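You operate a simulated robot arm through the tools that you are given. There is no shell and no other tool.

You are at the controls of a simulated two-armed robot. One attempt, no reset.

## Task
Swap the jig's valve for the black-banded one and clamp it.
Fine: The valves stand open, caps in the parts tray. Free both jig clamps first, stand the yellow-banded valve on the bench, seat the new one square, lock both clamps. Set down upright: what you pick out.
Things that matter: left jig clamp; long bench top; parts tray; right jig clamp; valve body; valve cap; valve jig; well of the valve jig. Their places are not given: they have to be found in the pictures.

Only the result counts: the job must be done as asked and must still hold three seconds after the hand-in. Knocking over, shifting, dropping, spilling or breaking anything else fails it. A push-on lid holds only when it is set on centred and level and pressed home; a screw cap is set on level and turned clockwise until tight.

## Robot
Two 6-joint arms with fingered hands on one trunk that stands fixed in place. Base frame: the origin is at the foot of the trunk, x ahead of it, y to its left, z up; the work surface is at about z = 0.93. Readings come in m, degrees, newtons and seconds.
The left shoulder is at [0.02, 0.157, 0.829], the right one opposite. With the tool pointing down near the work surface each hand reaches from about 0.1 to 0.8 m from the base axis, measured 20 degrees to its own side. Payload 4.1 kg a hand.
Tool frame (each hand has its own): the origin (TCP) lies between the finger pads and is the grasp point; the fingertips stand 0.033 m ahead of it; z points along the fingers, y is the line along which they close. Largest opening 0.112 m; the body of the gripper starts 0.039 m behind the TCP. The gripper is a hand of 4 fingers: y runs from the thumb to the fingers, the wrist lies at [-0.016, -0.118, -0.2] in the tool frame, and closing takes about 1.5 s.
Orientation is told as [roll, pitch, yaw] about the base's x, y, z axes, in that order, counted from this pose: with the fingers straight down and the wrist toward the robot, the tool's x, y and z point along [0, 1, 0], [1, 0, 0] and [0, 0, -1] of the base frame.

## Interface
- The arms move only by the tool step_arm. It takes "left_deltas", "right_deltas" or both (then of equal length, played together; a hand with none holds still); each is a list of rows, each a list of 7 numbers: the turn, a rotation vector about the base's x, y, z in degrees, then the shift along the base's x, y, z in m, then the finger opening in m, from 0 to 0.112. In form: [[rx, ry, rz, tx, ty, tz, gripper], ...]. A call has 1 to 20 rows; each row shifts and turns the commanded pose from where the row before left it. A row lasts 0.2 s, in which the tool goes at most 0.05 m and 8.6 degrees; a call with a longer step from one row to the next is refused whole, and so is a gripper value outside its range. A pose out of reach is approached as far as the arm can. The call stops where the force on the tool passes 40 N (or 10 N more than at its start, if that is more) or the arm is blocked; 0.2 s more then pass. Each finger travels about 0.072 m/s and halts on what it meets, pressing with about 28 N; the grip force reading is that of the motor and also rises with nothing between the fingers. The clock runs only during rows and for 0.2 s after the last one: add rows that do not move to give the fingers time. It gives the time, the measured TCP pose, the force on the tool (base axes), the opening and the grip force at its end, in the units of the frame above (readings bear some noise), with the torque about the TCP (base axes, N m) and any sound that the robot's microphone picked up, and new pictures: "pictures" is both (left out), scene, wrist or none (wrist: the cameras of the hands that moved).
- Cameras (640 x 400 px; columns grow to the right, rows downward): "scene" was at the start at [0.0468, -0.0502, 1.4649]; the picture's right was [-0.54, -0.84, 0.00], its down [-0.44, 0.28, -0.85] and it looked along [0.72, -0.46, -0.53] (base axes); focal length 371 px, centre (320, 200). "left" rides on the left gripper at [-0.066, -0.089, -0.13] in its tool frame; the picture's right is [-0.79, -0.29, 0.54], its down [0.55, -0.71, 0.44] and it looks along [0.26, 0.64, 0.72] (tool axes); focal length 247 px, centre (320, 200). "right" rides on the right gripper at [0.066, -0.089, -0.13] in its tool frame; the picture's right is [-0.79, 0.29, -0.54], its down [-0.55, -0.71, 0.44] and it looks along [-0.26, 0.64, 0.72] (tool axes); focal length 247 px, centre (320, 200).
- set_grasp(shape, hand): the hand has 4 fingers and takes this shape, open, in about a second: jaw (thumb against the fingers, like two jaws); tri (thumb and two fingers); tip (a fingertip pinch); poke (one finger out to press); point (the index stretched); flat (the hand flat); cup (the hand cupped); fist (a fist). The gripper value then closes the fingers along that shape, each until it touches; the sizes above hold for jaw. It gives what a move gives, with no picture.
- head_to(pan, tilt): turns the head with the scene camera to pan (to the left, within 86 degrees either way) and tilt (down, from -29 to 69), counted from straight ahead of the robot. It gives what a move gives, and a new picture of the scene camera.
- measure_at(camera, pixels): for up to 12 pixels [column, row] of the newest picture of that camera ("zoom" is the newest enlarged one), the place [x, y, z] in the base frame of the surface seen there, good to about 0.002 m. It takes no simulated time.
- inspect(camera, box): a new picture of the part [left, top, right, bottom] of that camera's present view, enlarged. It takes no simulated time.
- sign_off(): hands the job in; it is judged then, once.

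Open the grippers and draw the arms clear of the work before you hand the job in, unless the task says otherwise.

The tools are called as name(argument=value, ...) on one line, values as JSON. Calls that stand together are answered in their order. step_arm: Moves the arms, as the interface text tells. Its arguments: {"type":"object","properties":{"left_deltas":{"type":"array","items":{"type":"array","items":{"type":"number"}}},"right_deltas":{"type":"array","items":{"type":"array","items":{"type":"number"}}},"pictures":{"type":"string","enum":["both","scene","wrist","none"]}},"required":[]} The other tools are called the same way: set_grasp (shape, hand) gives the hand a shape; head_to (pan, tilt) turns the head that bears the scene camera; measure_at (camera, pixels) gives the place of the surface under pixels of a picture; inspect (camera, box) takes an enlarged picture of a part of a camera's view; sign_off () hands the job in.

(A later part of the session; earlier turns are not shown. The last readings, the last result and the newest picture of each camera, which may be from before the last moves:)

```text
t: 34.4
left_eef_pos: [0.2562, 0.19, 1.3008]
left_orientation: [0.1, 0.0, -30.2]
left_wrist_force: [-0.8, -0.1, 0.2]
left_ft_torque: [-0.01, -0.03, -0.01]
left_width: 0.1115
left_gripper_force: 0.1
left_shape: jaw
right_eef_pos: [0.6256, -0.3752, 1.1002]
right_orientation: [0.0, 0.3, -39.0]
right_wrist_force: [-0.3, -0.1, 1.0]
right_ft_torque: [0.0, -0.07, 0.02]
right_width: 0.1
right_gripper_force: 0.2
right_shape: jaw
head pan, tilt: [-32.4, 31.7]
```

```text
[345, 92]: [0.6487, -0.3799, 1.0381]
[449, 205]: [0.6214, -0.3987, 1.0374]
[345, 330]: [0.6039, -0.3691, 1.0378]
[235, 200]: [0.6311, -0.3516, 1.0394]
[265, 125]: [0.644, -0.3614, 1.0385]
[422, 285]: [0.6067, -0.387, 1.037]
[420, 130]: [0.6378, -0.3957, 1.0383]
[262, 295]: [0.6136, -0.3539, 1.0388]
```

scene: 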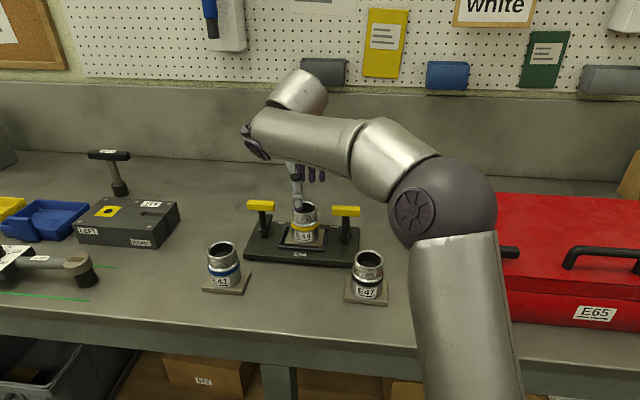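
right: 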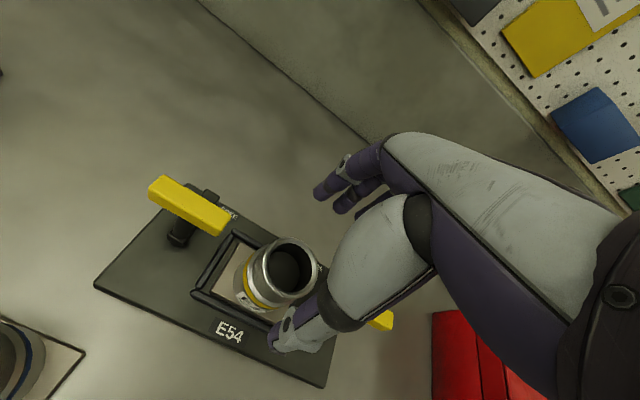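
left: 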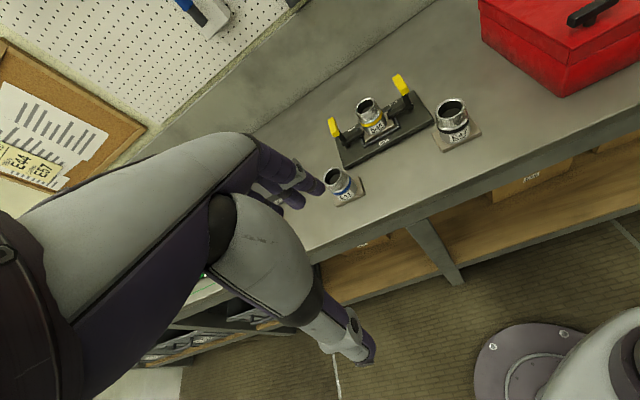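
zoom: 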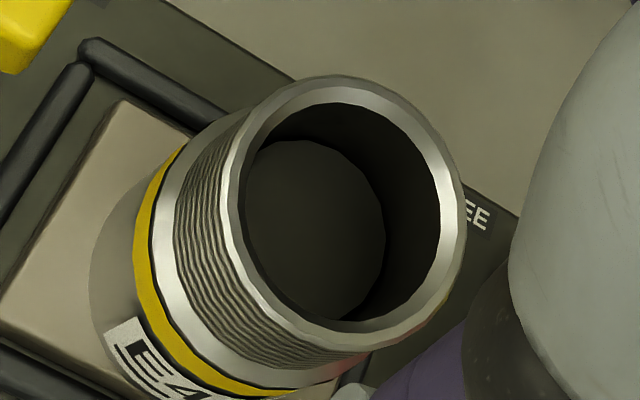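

The rim centre is (0.626,-0.3747), right under the TCP (0.6256,-0.3752). I lower to z≈1.0 around the body.

step_arm(right_deltas=[[0, 0, 0, 0.0004, 0.0005, -0.015, 0.1], [0, 0, 0, 0, 0, -0.015, 0.1], [0, 0, 0, 0, 0, -0.015, 0.1], [0, 0, 0, 0, 0, -0.015, 0.1], [0, 0, 0, 0, 0, -0.015, 0.1], [0, 0, 0, 0, 0, -0.015, 0.1], [0, 0, 0, 0, 0, -0.01, 0.1]])

inspect(camera="scene", box=[230, 120, 370, 260])

inspect(camera="right", box=[180, 130, 420, 330])

```text
t: 36.0
left_eef_pos: [0.2566, 0.1901, 1.3008]
left_orientation: [0.0, 0.0, -30.3]
left_wrist_force: [-0.2, 0.0, -0.3]
left_ft_torque: [-0.05, -0.03, 0.0]
left_width: 0.1118
left_gripper_force: 0.0
left_shape: jaw
right_eef_pos: [0.625, -0.375, 0.9988]
right_orientation: [0.0, 0.2, -39.0]
right_wrist_force: [0.0, 0.2, 0.8]
right_ft_torque: [0.02, -0.02, -0.06]
right_width: 0.0996
right_gripper_force: 0.1
right_shape: jaw
head pan, tilt: [-32.4, 31.7]
```

scene: 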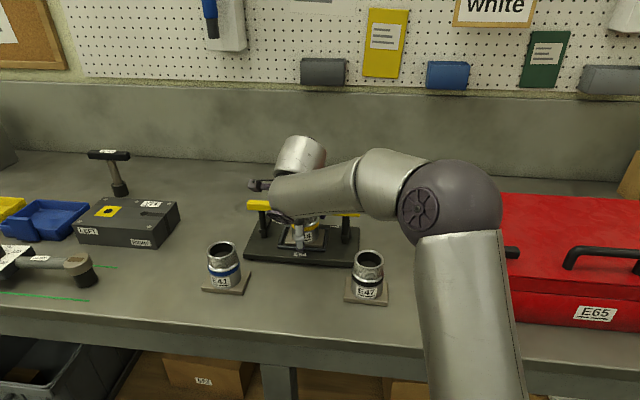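
right: 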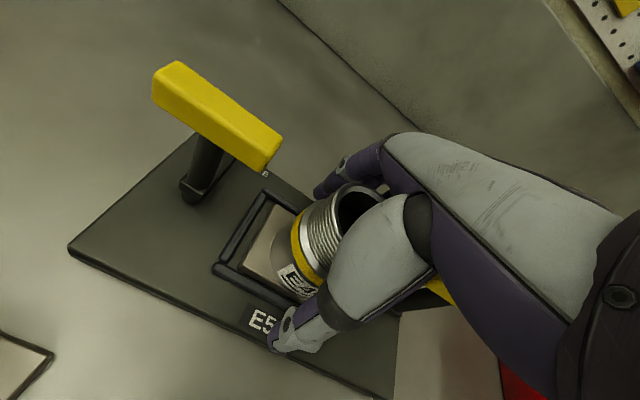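

```text
2.86 times, centred on (300, 190) of scene
```

zoom: 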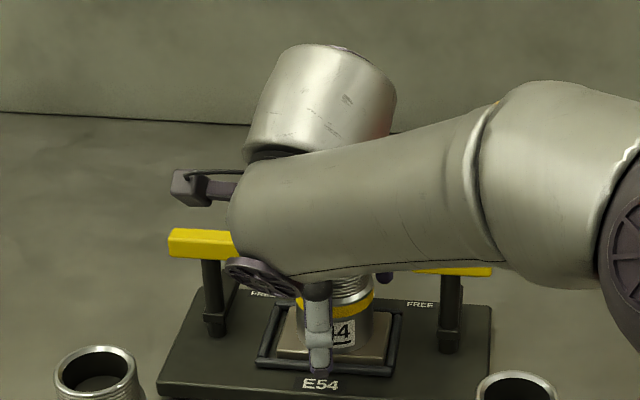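

```text
2.00 times, centred on (300, 230) of right
```

zoom: 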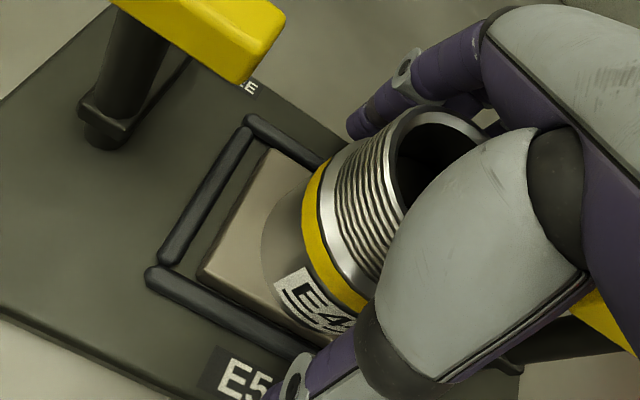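

The hand straddles the valve with no contact. I close the fingers on the body.

step_arm(right_deltas=[[0, 0, 0, 0, 0, 0, 0.085], [0, 0, 0, 0, 0, 0, 0.07], [0, 0, 0, 0, 0, 0, 0.055], [0, 0, 0, 0, 0, 0, 0.045], [0, 0, 0, 0, 0, 0, 0.035], [0, 0, 0, 0, 0, 0, 0.03], [0, 0, 0, 0, 0, 0, 0.03]])

inspect(camera="right", box=[180, 130, 420, 330])

```text
t: 37.6
left_eef_pos: [0.2569, 0.1898, 1.3012]
left_orientation: [0.1, 0.1, -30.3]
left_wrist_force: [-0.2, 0.2, 0.1]
left_ft_torque: [-0.01, 0.02, 0.01]
left_width: 0.1117
left_gripper_force: 0.2
left_shape: jaw
right_eef_pos: [0.624, -0.3763, 0.9999]
right_orientation: [0.1, 0.2, -38.9]
right_wrist_force: [-0.1, 2.2, 0.3]
right_ft_torque: [0.02, -0.01, -0.03]
right_width: 0.0524
right_gripper_force: 28.3
right_shape: jaw
head pan, tilt: [-32.4, 31.7]
```

scene: 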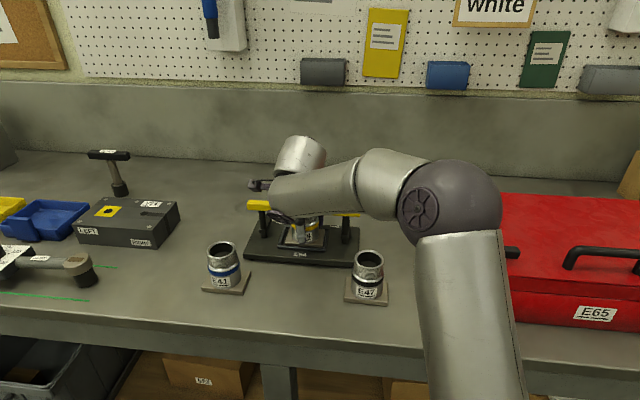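
right: 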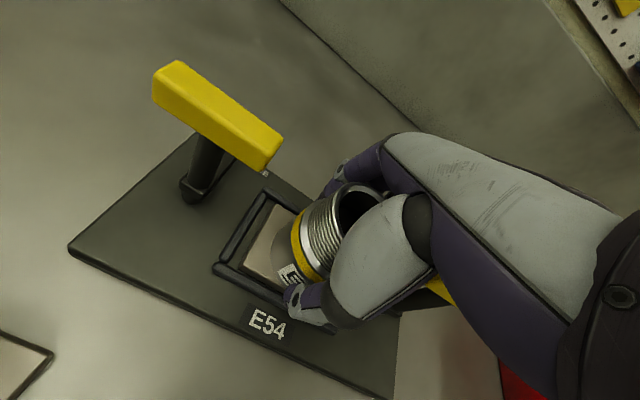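

```text
2.00 times, centred on (300, 230) of right
```

zoom: 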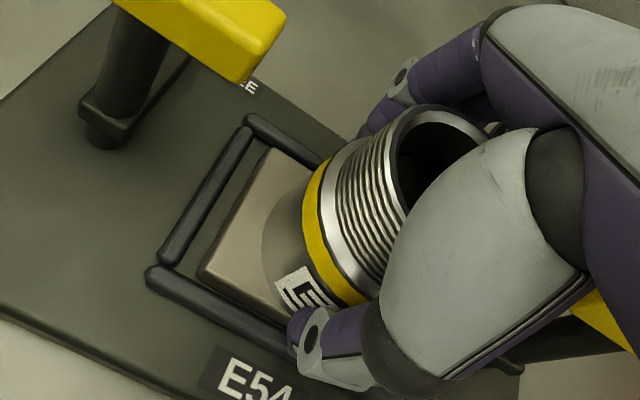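

The valve is held (width 0.052, 28 N). I lift it 2 cm straight up and check the load and grip.

step_arm(right_deltas=[[0, 0, 0, 0, 0, 0.005, 0.03], [0, 0, 0, 0, 0, 0.007, 0.03], [0, 0, 0, 0, 0, 0.01, 0.03], [0, 0, 0, 0, 0, 0.01, 0.03]])

inspect(camera="right", box=[180, 130, 420, 330])

```text
t: 38.6
left_eef_pos: [0.2576, 0.1896, 1.3007]
left_orientation: [0.0, -0.1, -30.3]
left_wrist_force: [0.5, 0.5, -0.7]
left_ft_torque: [-0.07, 0.01, -0.03]
left_width: 0.1116
left_gripper_force: 0.0
left_shape: jaw
right_eef_pos: [0.6246, -0.3756, 1.0307]
right_orientation: [0.1, 0.1, -39.1]
right_wrist_force: [-0.2, -0.4, -6.0]
right_ft_torque: [0.04, 0.0, 0.01]
right_width: 0.0524
right_gripper_force: 28.1
right_shape: jaw
head pan, tilt: [-32.4, 31.7]
```

scene: 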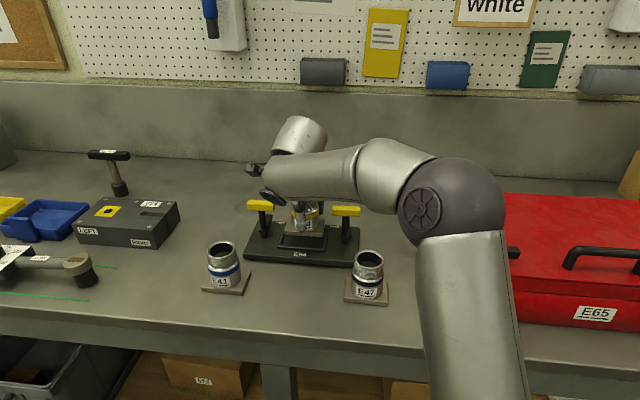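
right: 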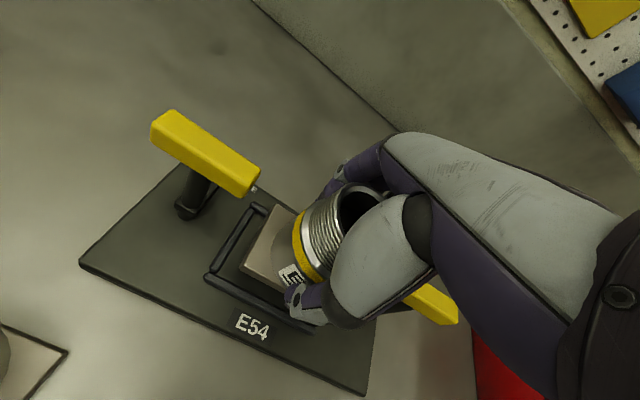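

```text
2.00 times, centred on (300, 230) of right
```

zoom: 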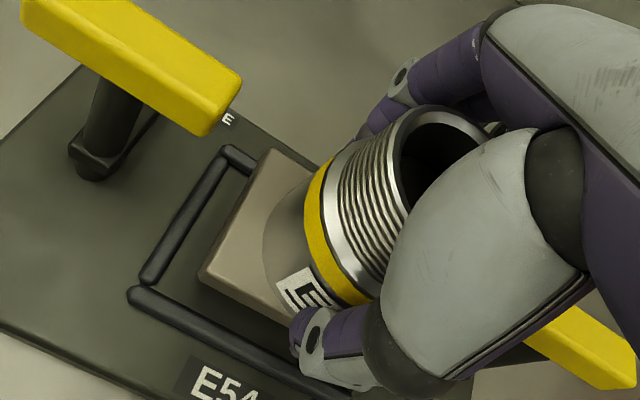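

The valve hangs level with a load of 6 N; its bottom is 0.051 m under the TCP. I carry it straight toward the front, between the handles, to the free bench spot (0.5195,-0.287) between E41 and E47.

step_arm(right_deltas=[[0, 0, 0, 0, 0, 0.012, 0.03], [0, 0, 0, 0, 0, 0.012, 0.03], [0, 0, 0, -0.013, 0.011, 0, 0.03], [0, 0, 0, -0.02, 0.0168, 0, 0.03], [0, 0, 0, -0.024, 0.0202, 0, 0.03], [0, 0, 0, -0.024, 0.0202, 0, 0.03], [0, 0, 0, -0.0241, 0.0203, 0, 0.03], [0, 0, 0, 0, 0, -0.02, 0.03], [0, 0, 0, 0, 0, -0.02, 0.03]])

inspect(camera="scene", box=[190, 170, 410, 320])

inspect(camera="right", box=[180, 130, 420, 330])

```text
t: 40.6
left_eef_pos: [0.2561, 0.1902, 1.3017]
left_orientation: [0.0, 0.0, -30.4]
left_wrist_force: [1.5, 0.2, 0.2]
left_ft_torque: [-0.02, 0.01, -0.01]
left_width: 0.1116
left_gripper_force: 0.1
left_shape: jaw
right_eef_pos: [0.5184, -0.288, 1.0145]
right_orientation: [0.0, 0.3, -39.0]
right_wrist_force: [-0.2, -0.3, -7.0]
right_ft_torque: [-0.01, 0.02, 0.0]
right_width: 0.0522
right_gripper_force: 28.0
right_shape: jaw
head pan, tilt: [-32.4, 31.7]
```

scene: 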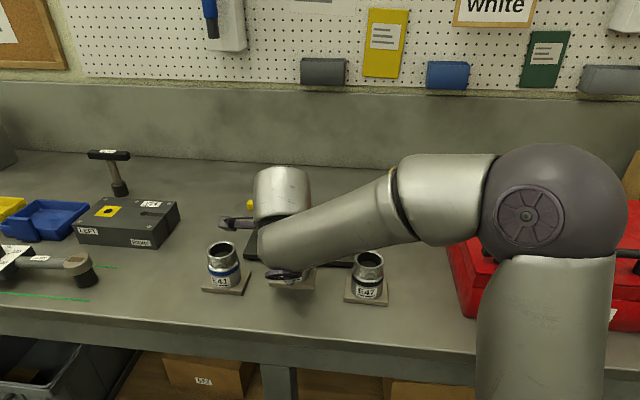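
right: 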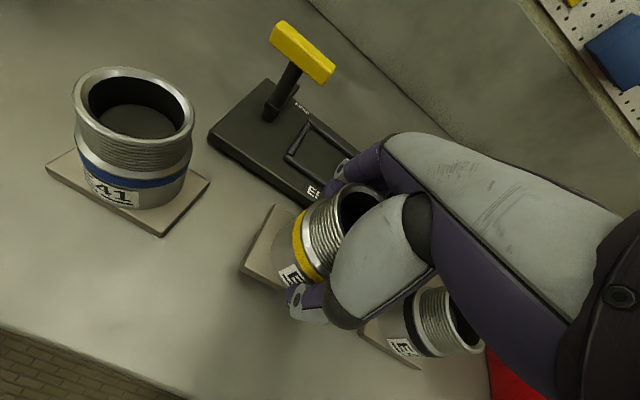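

```text
2.67 times, centred on (300, 245) of scene
```

zoom: 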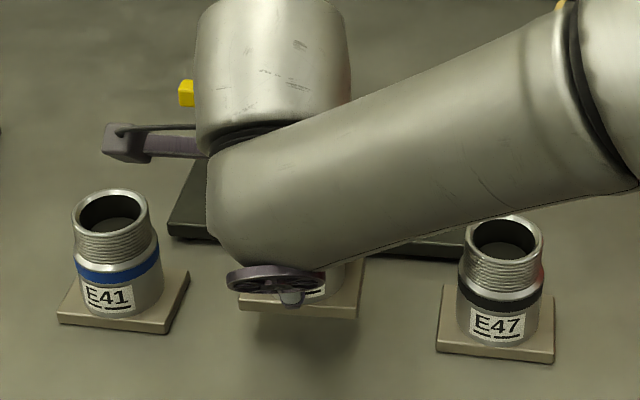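

```text
2.00 times, centred on (300, 230) of right
```

zoom: 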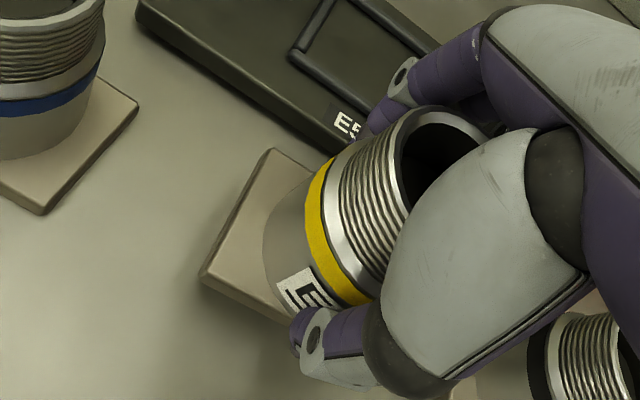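

The spot is clear on all sides; the valve's bottom is about 3.5 cm above the bench. I lower it 3 cm, then feel for the bench.

step_arm(right_deltas=[[0, 0, 0, 0, 0, -0.012, 0.03], [0, 0, 0, 0, 0, -0.012, 0.03], [0, 0, 0, 0, 0, -0.006, 0.03], [0, 0, 0, 0, 0, -0.002, 0.03]], pictures="wrist")

step_arm(right_deltas=[[0, 0, 0, 0, 0, -0.001, 0.03], [0, 0, 0, 0, 0, -0.001, 0.03]], pictures="none")

```text
t: 41.6
left_eef_pos: [0.2562, 0.1892, 1.3004]
left_orientation: [0.1, 0.0, -30.3]
left_wrist_force: [0.2, 0.4, -0.1]
left_ft_torque: [0.02, 0.01, 0.0]
left_width: 0.1115
left_gripper_force: 0.1
left_shape: jaw
right_eef_pos: [0.5195, -0.2869, 0.983]
right_orientation: [0.0, 0.2, -38.9]
right_wrist_force: [-0.7, 0.5, -5.7]
right_ft_torque: [-0.02, 0.02, -0.01]
right_width: 0.0523
right_gripper_force: 28.0
right_shape: jaw
head pan, tilt: [-32.4, 31.7]
```

right: 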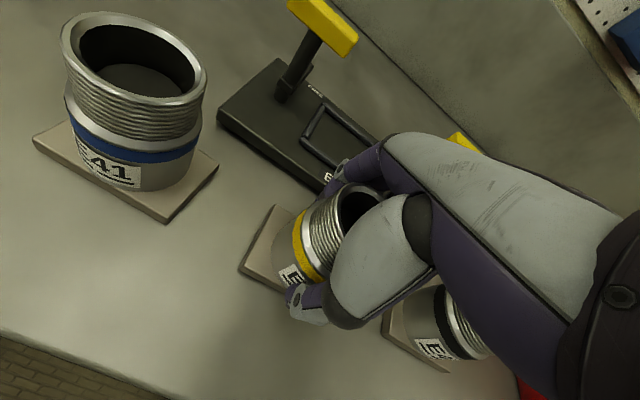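

```text
t: 42.2
left_eef_pos: [0.2563, 0.1906, 1.3013]
left_orientation: [0.0, 0.1, -30.3]
left_wrist_force: [-0.1, 0.2, 0.0]
left_ft_torque: [0.02, -0.01, 0.05]
left_width: 0.1116
left_gripper_force: 0.1
left_shape: jaw
right_eef_pos: [0.5204, -0.2857, 0.9815]
right_orientation: [0.0, 0.2, -39.0]
right_wrist_force: [-0.5, 0.9, -6.2]
right_ft_torque: [-0.01, 0.01, -0.02]
right_width: 0.0522
right_gripper_force: 27.9
right_shape: jaw
head pan, tilt: [-32.4, 31.7]
```

Still 6 N of hanging load at z=0.9815, so no contact yet. I keep feeling downward in 1 mm steps.

step_arm(right_deltas=[[0, 0, 0, 0, 0, -0.001, 0.03], [0, 0, 0, 0, 0, -0.001, 0.03]], pictures="none")

step_arm(right_deltas=[[0, 0, 0, 0, 0, -0.001, 0.03]], pictures="none")

```text
t: 42.8
left_eef_pos: [0.256, 0.1895, 1.3011]
left_orientation: [0.0, 0.0, -30.3]
left_wrist_force: [0.6, -0.6, -0.4]
left_ft_torque: [0.03, 0.04, 0.02]
left_width: 0.1118
left_gripper_force: 0.2
left_shape: jaw
right_eef_pos: [0.519, -0.2862, 0.9797]
right_orientation: [0.1, 0.2, -39.0]
right_wrist_force: [0.3, -1.0, -1.2]
right_ft_torque: [-0.03, -0.01, -0.02]
right_width: 0.0524
right_gripper_force: 28.2
right_shape: jaw
head pan, tilt: [-32.4, 31.7]
```

```text
t: 43.2
left_eef_pos: [0.256, 0.1886, 1.302]
left_orientation: [0.0, 0.0, -30.4]
left_wrist_force: [-0.5, -0.4, -0.9]
left_ft_torque: [0.0, 0.0, 0.01]
left_width: 0.112
left_gripper_force: 0.0
left_shape: jaw
right_eef_pos: [0.5193, -0.2861, 0.9797]
right_orientation: [0.1, 0.1, -39.0]
right_wrist_force: [0.2, 0.1, 3.1]
right_ft_torque: [-0.1, -0.05, 0.0]
right_width: 0.052
right_gripper_force: 27.6
right_shape: jaw
head pan, tilt: [-32.4, 31.7]
```

The load is gone and the bench pushes back 3 N: the valve stands on the bench. I open the fingers slowly to release it.

step_arm(right_deltas=[[0, 0, 0, 0, 0, 0, 0.056], [0, 0, 0, 0, 0, 0, 0.065], [0, 0, 0, 0, 0, 0, 0.08], [0, 0, 0, 0, 0, 0, 0.095], [0, 0, 0, 0, 0, 0, 0.1], [0, 0, 0, 0, 0, 0, 0.1]])

inspect(camera="right", box=[180, 130, 420, 330])

```text
t: 44.6
left_eef_pos: [0.2562, 0.1911, 1.302]
left_orientation: [0.0, -0.1, -30.3]
left_wrist_force: [0.0, 0.0, 0.5]
left_ft_torque: [0.03, -0.03, 0.0]
left_width: 0.1118
left_gripper_force: 0.2
left_shape: jaw
right_eef_pos: [0.5195, -0.2855, 0.9799]
right_orientation: [0.1, 0.2, -39.0]
right_wrist_force: [-0.2, -0.7, -0.2]
right_ft_torque: [-0.04, -0.01, 0.05]
right_width: 0.0998
right_gripper_force: 0.0
right_shape: jaw
head pan, tilt: [-32.4, 31.7]
```

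scene: 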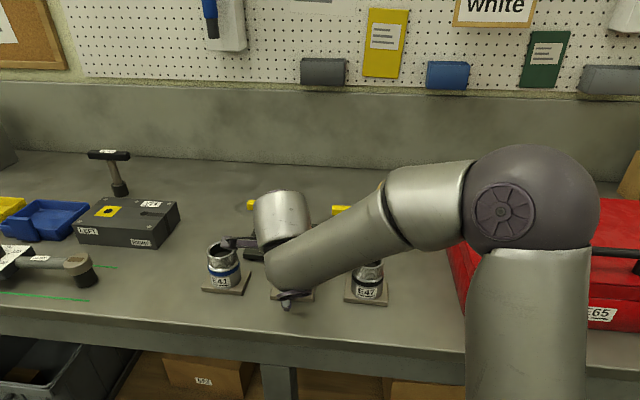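
right: 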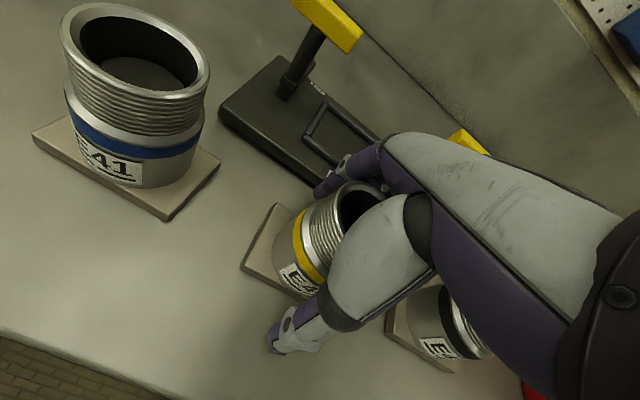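

```text
2.00 times, centred on (300, 230) of right
```

zoom: 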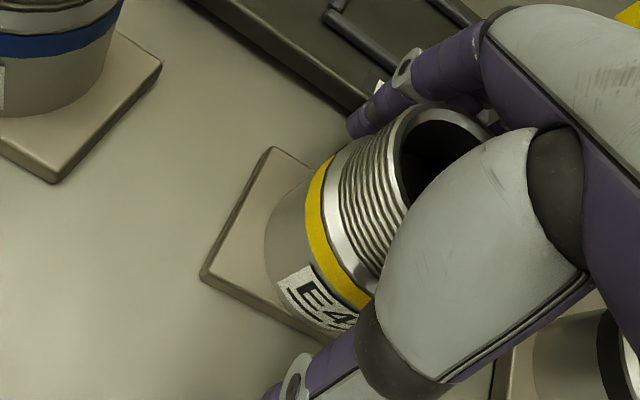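

Released with no force left. I rise straight up clear of the valve and then look at it.

step_arm(right_deltas=[[0, 0, 0, 0, 0, 0.01, 0.1], [0, 0, 0, 0, 0, 0.015, 0.1], [0, 0, 0, 0, 0, 0.02, 0.1], [0, 0, 0, 0, 0, 0.025, 0.1], [0, 0, 0, 0, 0, 0.03, 0.1], [0, 0, 0, 0, 0, 0.03, 0.1], [0, 0, 0, -0.03, -0.03, 0, 0.1], [0, 0, 0, -0.03, -0.03, 0, 0.1]])

inspect(camera="right", box=[100, 60, 420, 320])

inspect(camera="scene", box=[190, 180, 410, 320])

```text
t: 46.4
left_eef_pos: [0.2564, 0.1908, 1.3012]
left_orientation: [-0.1, 0.1, -30.3]
left_wrist_force: [0.1, 0.5, 0.7]
left_ft_torque: [-0.06, 0.02, 0.01]
left_width: 0.112
left_gripper_force: 0.2
left_shape: jaw
right_eef_pos: [0.4595, -0.3456, 1.1095]
right_orientation: [0.0, 0.2, -39.0]
right_wrist_force: [1.4, -0.1, -0.2]
right_ft_torque: [-0.04, 0.02, 0.0]
right_width: 0.0997
right_gripper_force: 0.1
right_shape: jaw
head pan, tilt: [-32.4, 31.7]
```

scene: 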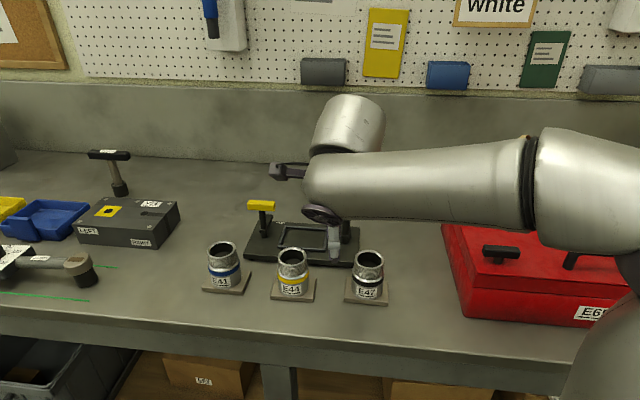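
right: 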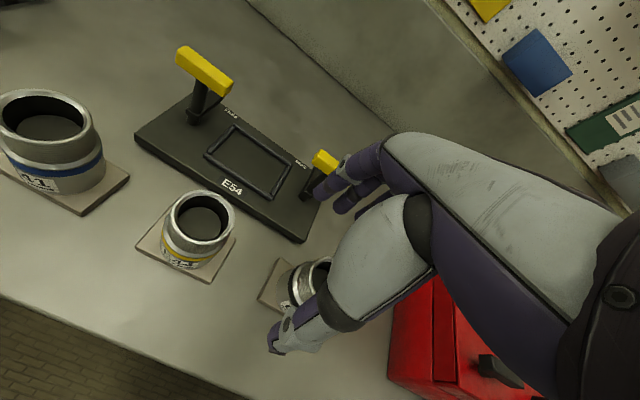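

```text
1.54 times, centred on (260, 190) of right
```

zoom: 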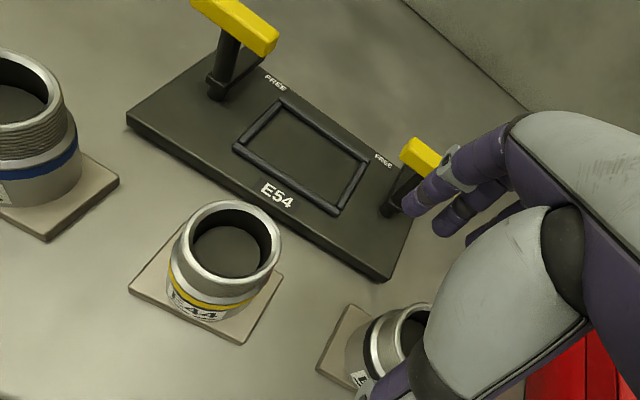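

```text
2.86 times, centred on (300, 250) of scene
```

zoom: 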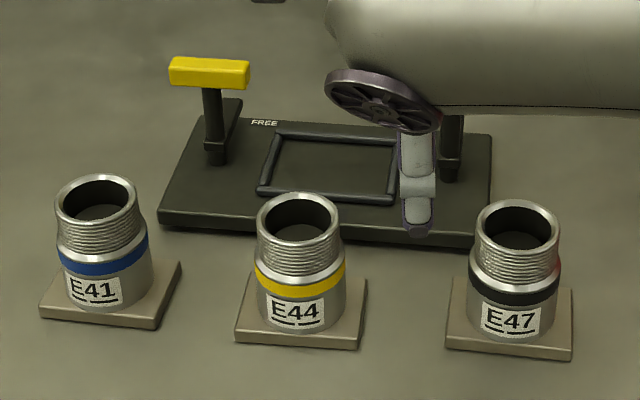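

E44 stands upright on the bench and the well is empty. I zoom on the well in the wrist view and measure the inner edges of its rails.

inspect(camera="right", box=[190, 105, 310, 210])

```text
3.81 times, centred on (250, 158) of right
```

zoom: 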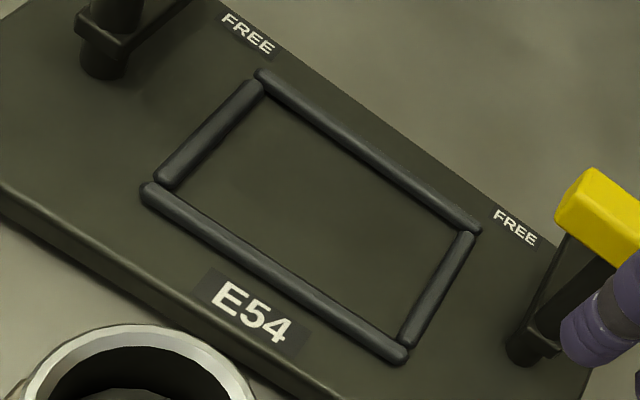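

measure_at(camera="zoom", pixels=[[185, 152], [235, 100], [200, 218], [350, 318], [428, 310], [458, 255], [310, 108], [430, 193], [268, 92], [178, 185], [400, 335], [462, 232]])

measure_at(camera="zoom", pixels=[[175, 186], [180, 188], [265, 95], [270, 98], [455, 238], [450, 240], [400, 332], [396, 330], [315, 210], [250, 300], [300, 130], [290, 270]])

```text
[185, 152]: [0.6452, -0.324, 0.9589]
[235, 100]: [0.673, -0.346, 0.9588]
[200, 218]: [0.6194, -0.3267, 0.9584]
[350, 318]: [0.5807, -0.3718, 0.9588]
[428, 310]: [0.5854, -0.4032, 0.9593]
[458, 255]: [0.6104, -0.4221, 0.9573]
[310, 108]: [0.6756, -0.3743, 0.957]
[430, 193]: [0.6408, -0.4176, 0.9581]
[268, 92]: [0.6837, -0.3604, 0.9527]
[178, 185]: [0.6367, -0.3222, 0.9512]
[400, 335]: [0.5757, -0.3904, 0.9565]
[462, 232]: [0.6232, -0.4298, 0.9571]
```

```text
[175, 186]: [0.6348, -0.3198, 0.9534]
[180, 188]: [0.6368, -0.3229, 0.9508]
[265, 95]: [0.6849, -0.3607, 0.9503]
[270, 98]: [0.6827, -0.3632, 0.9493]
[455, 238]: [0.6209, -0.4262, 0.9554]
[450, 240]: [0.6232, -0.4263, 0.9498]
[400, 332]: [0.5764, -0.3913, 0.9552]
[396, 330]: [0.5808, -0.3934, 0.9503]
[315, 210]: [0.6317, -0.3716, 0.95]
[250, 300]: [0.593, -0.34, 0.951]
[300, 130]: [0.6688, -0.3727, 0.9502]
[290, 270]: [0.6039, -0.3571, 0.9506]
```

The well centre comes to about (0.627,-0.375), rails leaving roughly 4–5 mm play around a plate of 0.08 x 0.056. Next I move above E47 and measure its rim in the wrist view.

step_arm(right_deltas=[[0, 0, 0, -0.008, -0.02, -0.003, 0.1], [0, 0, 0, -0.0075, -0.02, -0.003, 0.1], [0, 0, 0, -0.007, -0.018, -0.003, 0.1]])

inspect(camera="right", box=[230, 210, 350, 330])

```text
t: 47.2
left_eef_pos: [0.2573, 0.1899, 1.3016]
left_orientation: [0.0, -0.1, -30.4]
left_wrist_force: [0.5, -0.5, 0.5]
left_ft_torque: [0.0, 0.0, 0.0]
left_width: 0.1118
left_gripper_force: 0.1
left_shape: jaw
right_eef_pos: [0.435, -0.4042, 1.0999]
right_orientation: [-0.1, 0.2, -39.1]
right_wrist_force: [1.5, 0.0, 0.1]
right_ft_torque: [-0.02, 0.02, -0.01]
right_width: 0.0999
right_gripper_force: 0.0
right_shape: jaw
head pan, tilt: [-32.4, 31.7]
```

scene: 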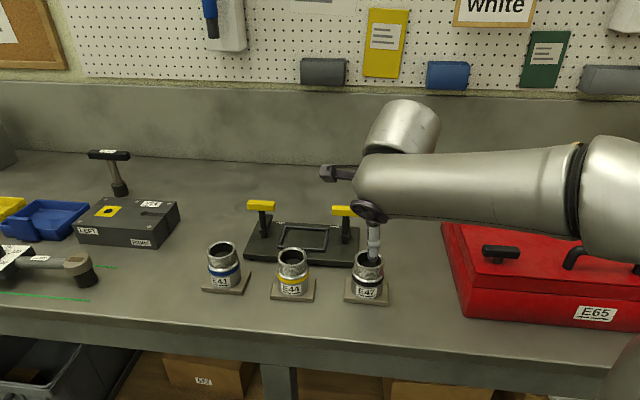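
right: 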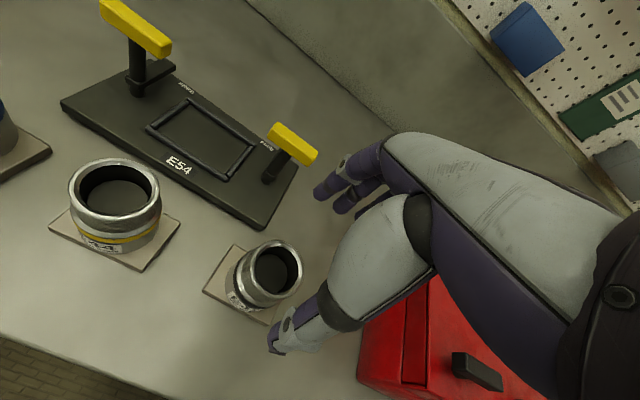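

```text
3.33 times, centred on (290, 270) of right
```

zoom: 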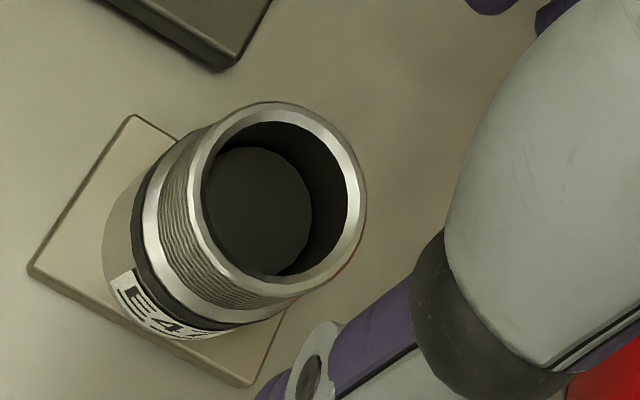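

measure_at(camera="zoom", pixels=[[282, 113], [355, 190], [285, 283], [202, 190], [232, 130], [332, 255], [335, 130], [222, 245], [134, 121], [36, 270], [246, 378], [280, 330]])

```text
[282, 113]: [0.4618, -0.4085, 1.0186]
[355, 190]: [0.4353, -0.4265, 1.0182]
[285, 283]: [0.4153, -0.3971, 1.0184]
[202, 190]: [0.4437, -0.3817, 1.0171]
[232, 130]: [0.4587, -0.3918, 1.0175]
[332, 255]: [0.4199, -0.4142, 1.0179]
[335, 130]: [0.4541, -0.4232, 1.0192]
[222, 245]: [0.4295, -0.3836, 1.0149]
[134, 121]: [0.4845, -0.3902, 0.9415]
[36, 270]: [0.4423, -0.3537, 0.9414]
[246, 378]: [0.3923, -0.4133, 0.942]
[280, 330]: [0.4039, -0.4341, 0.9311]
```

E47's rim centre is (0.439,-0.4033), its plate turned to about -40.4° (jig -39.2°). I align the hand to that (yaw -40.4°) and lower around the valve to z≈0.981.

step_arm(right_deltas=[[0, 0, -1.3, 0.004, 0.001, -0.015, 0.1], [0, 0, 0, 0, 0, -0.015, 0.1], [0, 0, 0, 0, 0, -0.015, 0.1], [0, 0, 0, 0, 0, -0.015, 0.1], [0, 0, 0, 0, 0, -0.015, 0.1], [0, 0, 0, 0, 0, -0.015, 0.1], [0, 0, 0, 0, 0, -0.015, 0.1], [0, 0, 0, 0, 0, -0.014, 0.1]])

inspect(camera="right", box=[180, 130, 420, 330])

```text
t: 49.0
left_eef_pos: [0.2567, 0.19, 1.3012]
left_orientation: [0.0, 0.0, -30.3]
left_wrist_force: [0.7, 0.2, 0.4]
left_ft_torque: [-0.02, -0.02, 0.04]
left_width: 0.1117
left_gripper_force: 0.0
left_shape: jaw
right_eef_pos: [0.4413, -0.4037, 0.9812]
right_orientation: [0.0, 0.2, -40.3]
right_wrist_force: [-0.2, -0.3, -0.2]
right_ft_torque: [-0.01, 0.0, -0.06]
right_width: 0.0998
right_gripper_force: 0.1
right_shape: jaw
head pan, tilt: [-32.4, 31.7]
```

scene: 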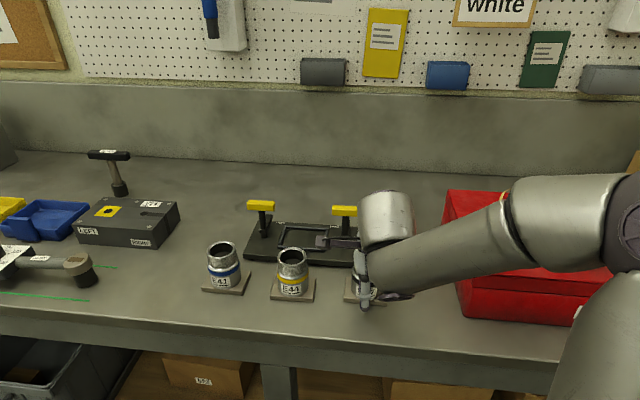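
right: 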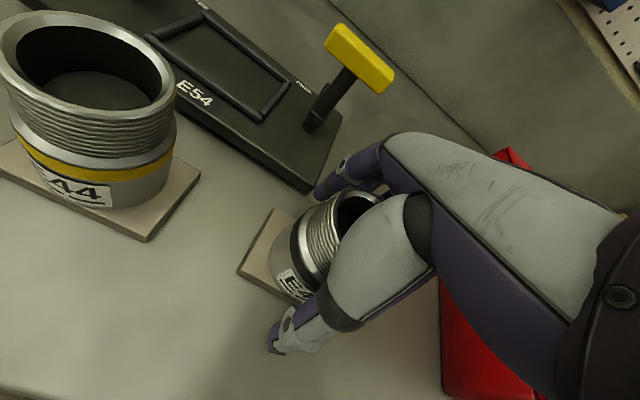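

```text
2.00 times, centred on (300, 230) of right
```

zoom: 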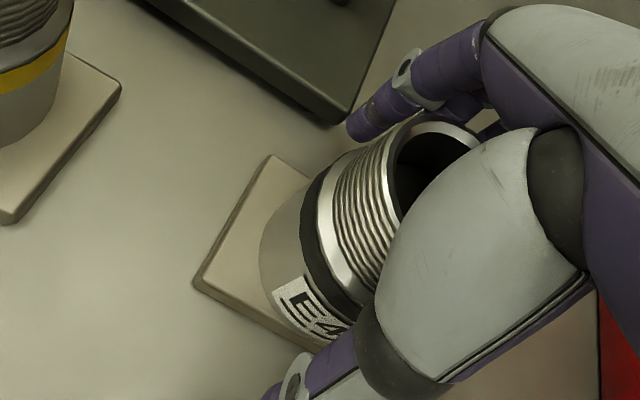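

The hand is around E47 without touching. I close on the body.

step_arm(right_deltas=[[0, 0, 0, 0, 0, 0, 0.085], [0, 0, 0, 0, 0, 0, 0.07], [0, 0, 0, 0, 0, 0, 0.055], [0, 0, 0, 0, 0, 0, 0.045], [0, 0, 0, 0, 0, 0, 0.035], [0, 0, 0, 0, 0, 0, 0.03], [0, 0, 0, 0, 0, 0, 0.03]])

inspect(camera="right", box=[180, 130, 420, 330])

```text
t: 50.6
left_eef_pos: [0.257, 0.1895, 1.3014]
left_orientation: [0.0, 0.0, -30.2]
left_wrist_force: [-0.2, 0.1, 0.5]
left_ft_torque: [-0.01, 0.02, 0.0]
left_width: 0.1118
left_gripper_force: 0.0
left_shape: jaw
right_eef_pos: [0.4415, -0.4028, 0.9807]
right_orientation: [0.0, 0.3, -40.3]
right_wrist_force: [0.0, 0.7, -0.3]
right_ft_torque: [0.0, -0.05, 0.03]
right_width: 0.052
right_gripper_force: 27.6
right_shape: jaw
head pan, tilt: [-32.4, 31.7]
```

scene: 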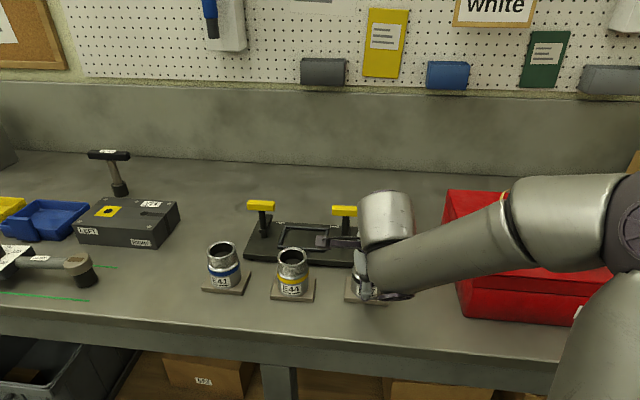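
right: 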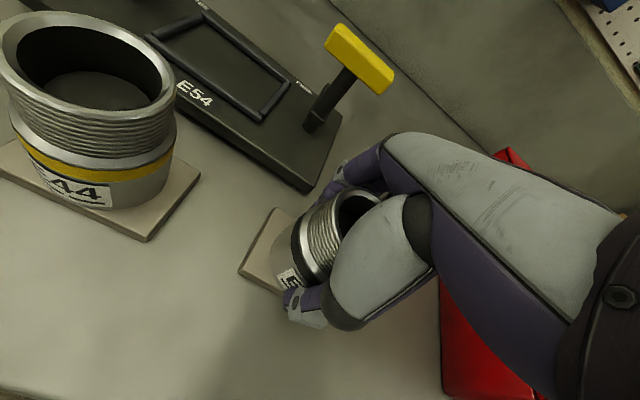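

```text
2.00 times, centred on (300, 230) of right
```

zoom: 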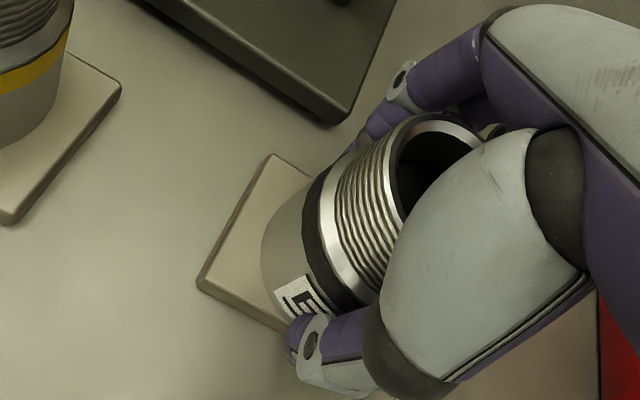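

E47 is held (width 0.052, 27.6 N). I lift it straight up 12.5 cm so that its base clears E44's rim and the clamp handles.

step_arm(right_deltas=[[0, 0, 0, 0, 0, 0.006, 0.03], [0, 0, 0, 0, 0, 0.009, 0.03], [0, 0, 0, 0, 0, 0.015, 0.03], [0, 0, 0, 0, 0, 0.019, 0.03], [0, 0, 0, 0, 0, 0.019, 0.03], [0, 0, 0, 0, 0, 0.019, 0.03], [0, 0, 0, 0, 0, 0.019, 0.03], [0, 0, 0, 0, 0, 0.019, 0.03]])

```text
t: 52.4
left_eef_pos: [0.2562, 0.1887, 1.3018]
left_orientation: [0.1, 0.0, -30.3]
left_wrist_force: [1.1, -0.9, 0.5]
left_ft_torque: [0.0, 0.0, 0.01]
left_width: 0.1116
left_gripper_force: 0.2
left_shape: jaw
right_eef_pos: [0.4406, -0.4031, 1.1065]
right_orientation: [0.0, 0.3, -40.3]
right_wrist_force: [-0.1, 0.2, -5.5]
right_ft_torque: [0.01, -0.02, 0.02]
right_width: 0.0519
right_gripper_force: 28.7
right_shape: jaw
head pan, tilt: [-32.4, 31.7]
```

scene: 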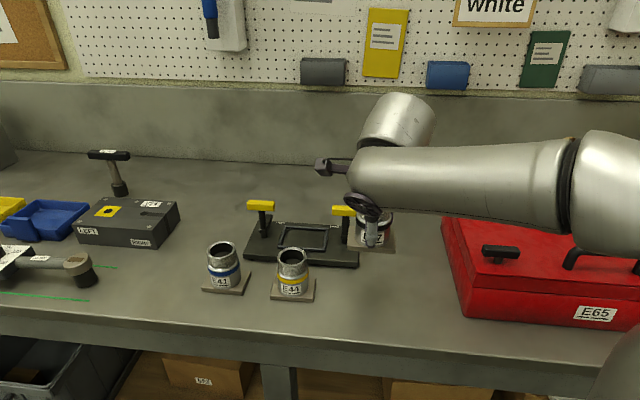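
right: 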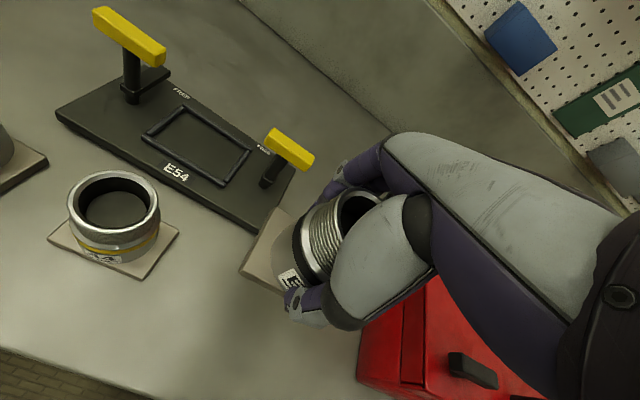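

The valve hangs level at z=1.106 (load 5.5 N). I carry it first to the front of the jig's centre line above E44 (clear by about 3 cm), turning 1.1° to match the jig, then straight back between the handles.

step_arm(right_deltas=[[0, 0, 0.22, 0.0174, 0.0219, 0.001, 0.03], [0, 0, 0.22, 0.0174, 0.0219, 0, 0.03], [0, 0, 0.22, 0.0174, 0.0219, 0, 0.03], [0, 0, 0.22, 0.0174, 0.0219, 0, 0.03], [0, 0, 0.22, 0.0174, 0.0219, 0, 0.03], [0, 0, 0, 0.015, -0.012, 0, 0.03], [0, 0, 0, 0.025, -0.0205, 0, 0.03], [0, 0, 0, 0.025, -0.0205, 0, 0.03], [0, 0, 0, 0.025, -0.0205, -0.005, 0.03], [0, 0, 0, 0.01, -0.0082, -0.01, 0.03]])

inspect(camera="right", box=[180, 130, 420, 330])

inspect(camera="scene", box=[230, 150, 370, 270])

```text
t: 54.6
left_eef_pos: [0.2555, 0.1894, 1.3018]
left_orientation: [0.0, 0.0, -30.2]
left_wrist_force: [-0.6, 0.5, 0.0]
left_ft_torque: [-0.01, -0.01, 0.04]
left_width: 0.1117
left_gripper_force: 0.0
left_shape: jaw
right_eef_pos: [0.6264, -0.3743, 1.0907]
right_orientation: [0.0, 0.2, -39.3]
right_wrist_force: [0.2, 0.1, -6.3]
right_ft_torque: [-0.04, -0.03, 0.01]
right_width: 0.0515
right_gripper_force: 27.9
right_shape: jaw
head pan, tilt: [-32.4, 31.7]
```

scene: 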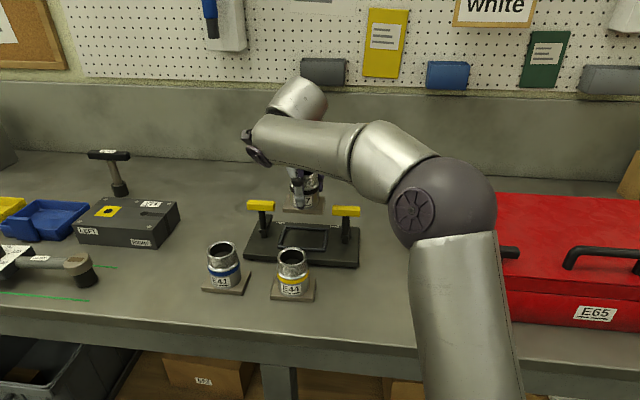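
right: 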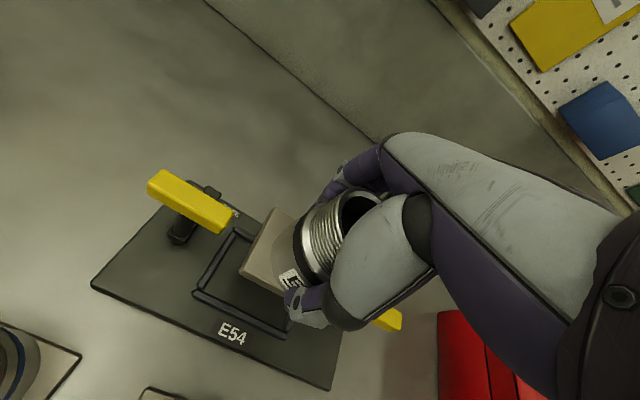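

```text
2.00 times, centred on (300, 230) of right
```

zoom: 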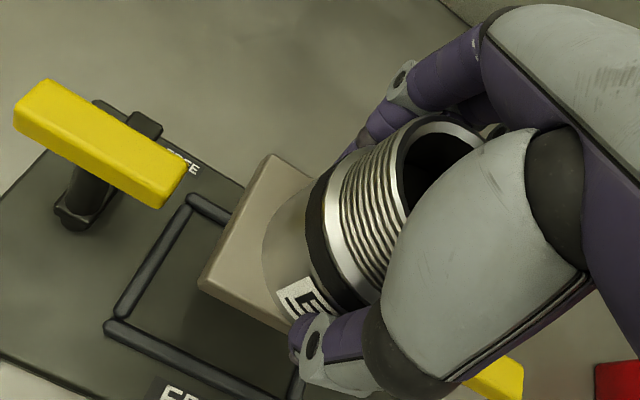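

```text
3.33 times, centred on (300, 210) of scene
```

zoom: 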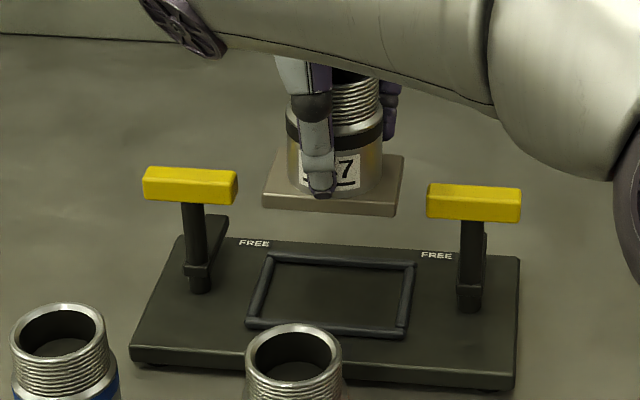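

The held valve is above the well with its plate parallel to the rails. I measure the plate corners and the rails in this scene zoom to get the offset.

measure_at(camera="zoom", pixels=[[267, 198], [391, 207], [400, 160], [285, 150], [255, 310], [265, 270], [403, 315], [411, 280], [290, 326], [370, 331], [300, 259], [390, 264]])

```text
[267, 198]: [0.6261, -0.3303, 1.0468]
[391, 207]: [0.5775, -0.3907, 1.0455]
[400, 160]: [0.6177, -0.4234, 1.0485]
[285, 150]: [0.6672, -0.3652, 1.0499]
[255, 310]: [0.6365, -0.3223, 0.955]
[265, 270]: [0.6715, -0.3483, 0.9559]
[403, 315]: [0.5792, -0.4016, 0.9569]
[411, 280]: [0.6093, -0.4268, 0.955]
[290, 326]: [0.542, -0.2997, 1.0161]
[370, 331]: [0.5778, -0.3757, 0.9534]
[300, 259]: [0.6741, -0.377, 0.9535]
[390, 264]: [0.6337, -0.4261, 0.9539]
```

Plate centre is within about 2 mm of where E44's plate measured when seated, and parallel within 1°. I check with the visible arc of the held valve's rim in the wrist view.

inspect(camera="right", box=[290, 170, 400, 260])

```text
4.44 times, centred on (345, 215) of right
```

zoom: 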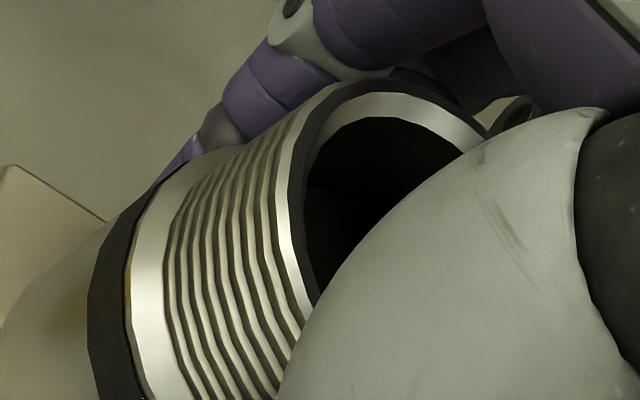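

measure_at(camera="zoom", pixels=[[290, 190], [295, 230], [305, 275], [302, 150], [320, 122], [345, 106], [380, 100], [420, 108], [450, 122], [465, 135]])

```text
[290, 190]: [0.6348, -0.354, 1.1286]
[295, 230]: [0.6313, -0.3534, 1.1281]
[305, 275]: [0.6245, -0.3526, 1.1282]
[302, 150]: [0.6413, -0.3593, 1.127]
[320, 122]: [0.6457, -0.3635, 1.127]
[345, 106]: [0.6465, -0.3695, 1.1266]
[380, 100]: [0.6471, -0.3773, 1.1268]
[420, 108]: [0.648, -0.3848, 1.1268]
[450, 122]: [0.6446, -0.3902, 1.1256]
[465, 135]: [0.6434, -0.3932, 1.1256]
```

The arc fits a centre of about (0.627,-0.3756), i.e. on the well centre within 1–2 mm. I lower 7 cm, to about 1 cm above the rails, and check again.

step_arm(right_deltas=[[0, 0, 0, 0.0004, -0.0003, -0.012, 0.03], [0, 0, 0, 0.0004, -0.0003, -0.012, 0.03], [0, 0, 0, 0, 0, -0.012, 0.03], [0, 0, 0, 0, 0, -0.012, 0.03], [0, 0, 0, 0, 0, -0.012, 0.03], [0, 0, 0, 0, 0, -0.01, 0.03]])

inspect(camera="right", box=[220, 180, 380, 310])

inspect(camera="scene", box=[250, 190, 355, 270])

```text
t: 56.0
left_eef_pos: [0.257, 0.1898, 1.3015]
left_orientation: [0.0, 0.0, -30.4]
left_wrist_force: [0.6, 0.7, 0.7]
left_ft_torque: [-0.02, 0.02, 0.0]
left_width: 0.1119
left_gripper_force: 0.0
left_shape: jaw
right_eef_pos: [0.6285, -0.3761, 1.0213]
right_orientation: [0.0, 0.3, -39.2]
right_wrist_force: [-0.2, 0.1, -6.3]
right_ft_torque: [0.01, 0.02, 0.03]
right_width: 0.0517
right_gripper_force: 27.8
right_shape: jaw
head pan, tilt: [-32.4, 31.7]
```

scene: 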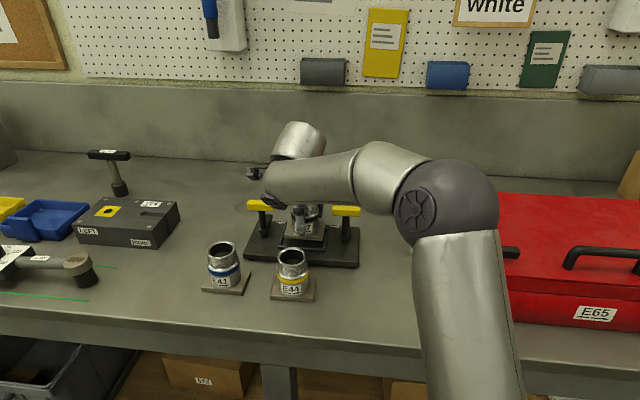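
right: 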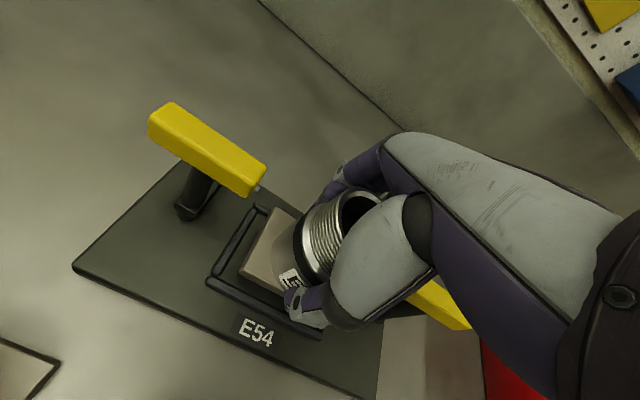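

```text
3.08 times, centred on (300, 245) of right
```

zoom: 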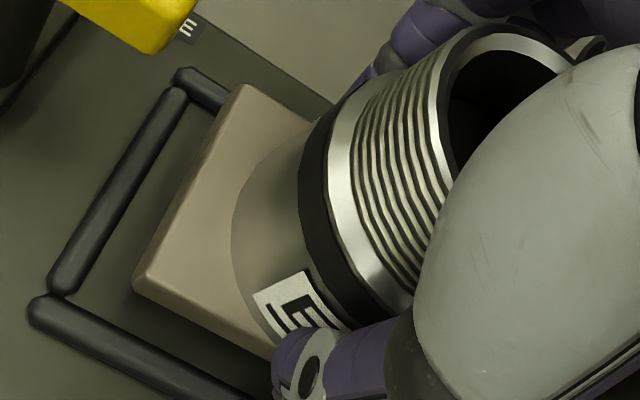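

```text
5.00 times, centred on (302, 230) of scene
```

zoom: 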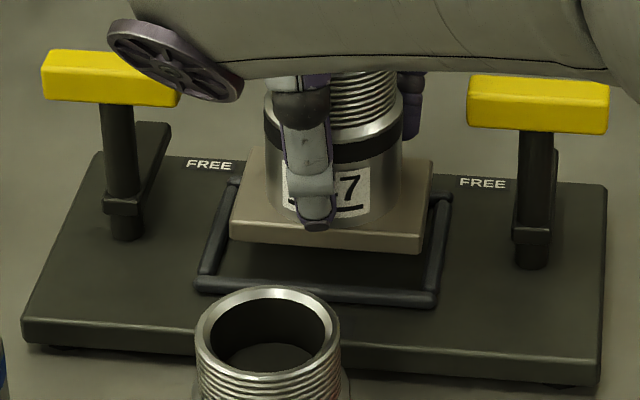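

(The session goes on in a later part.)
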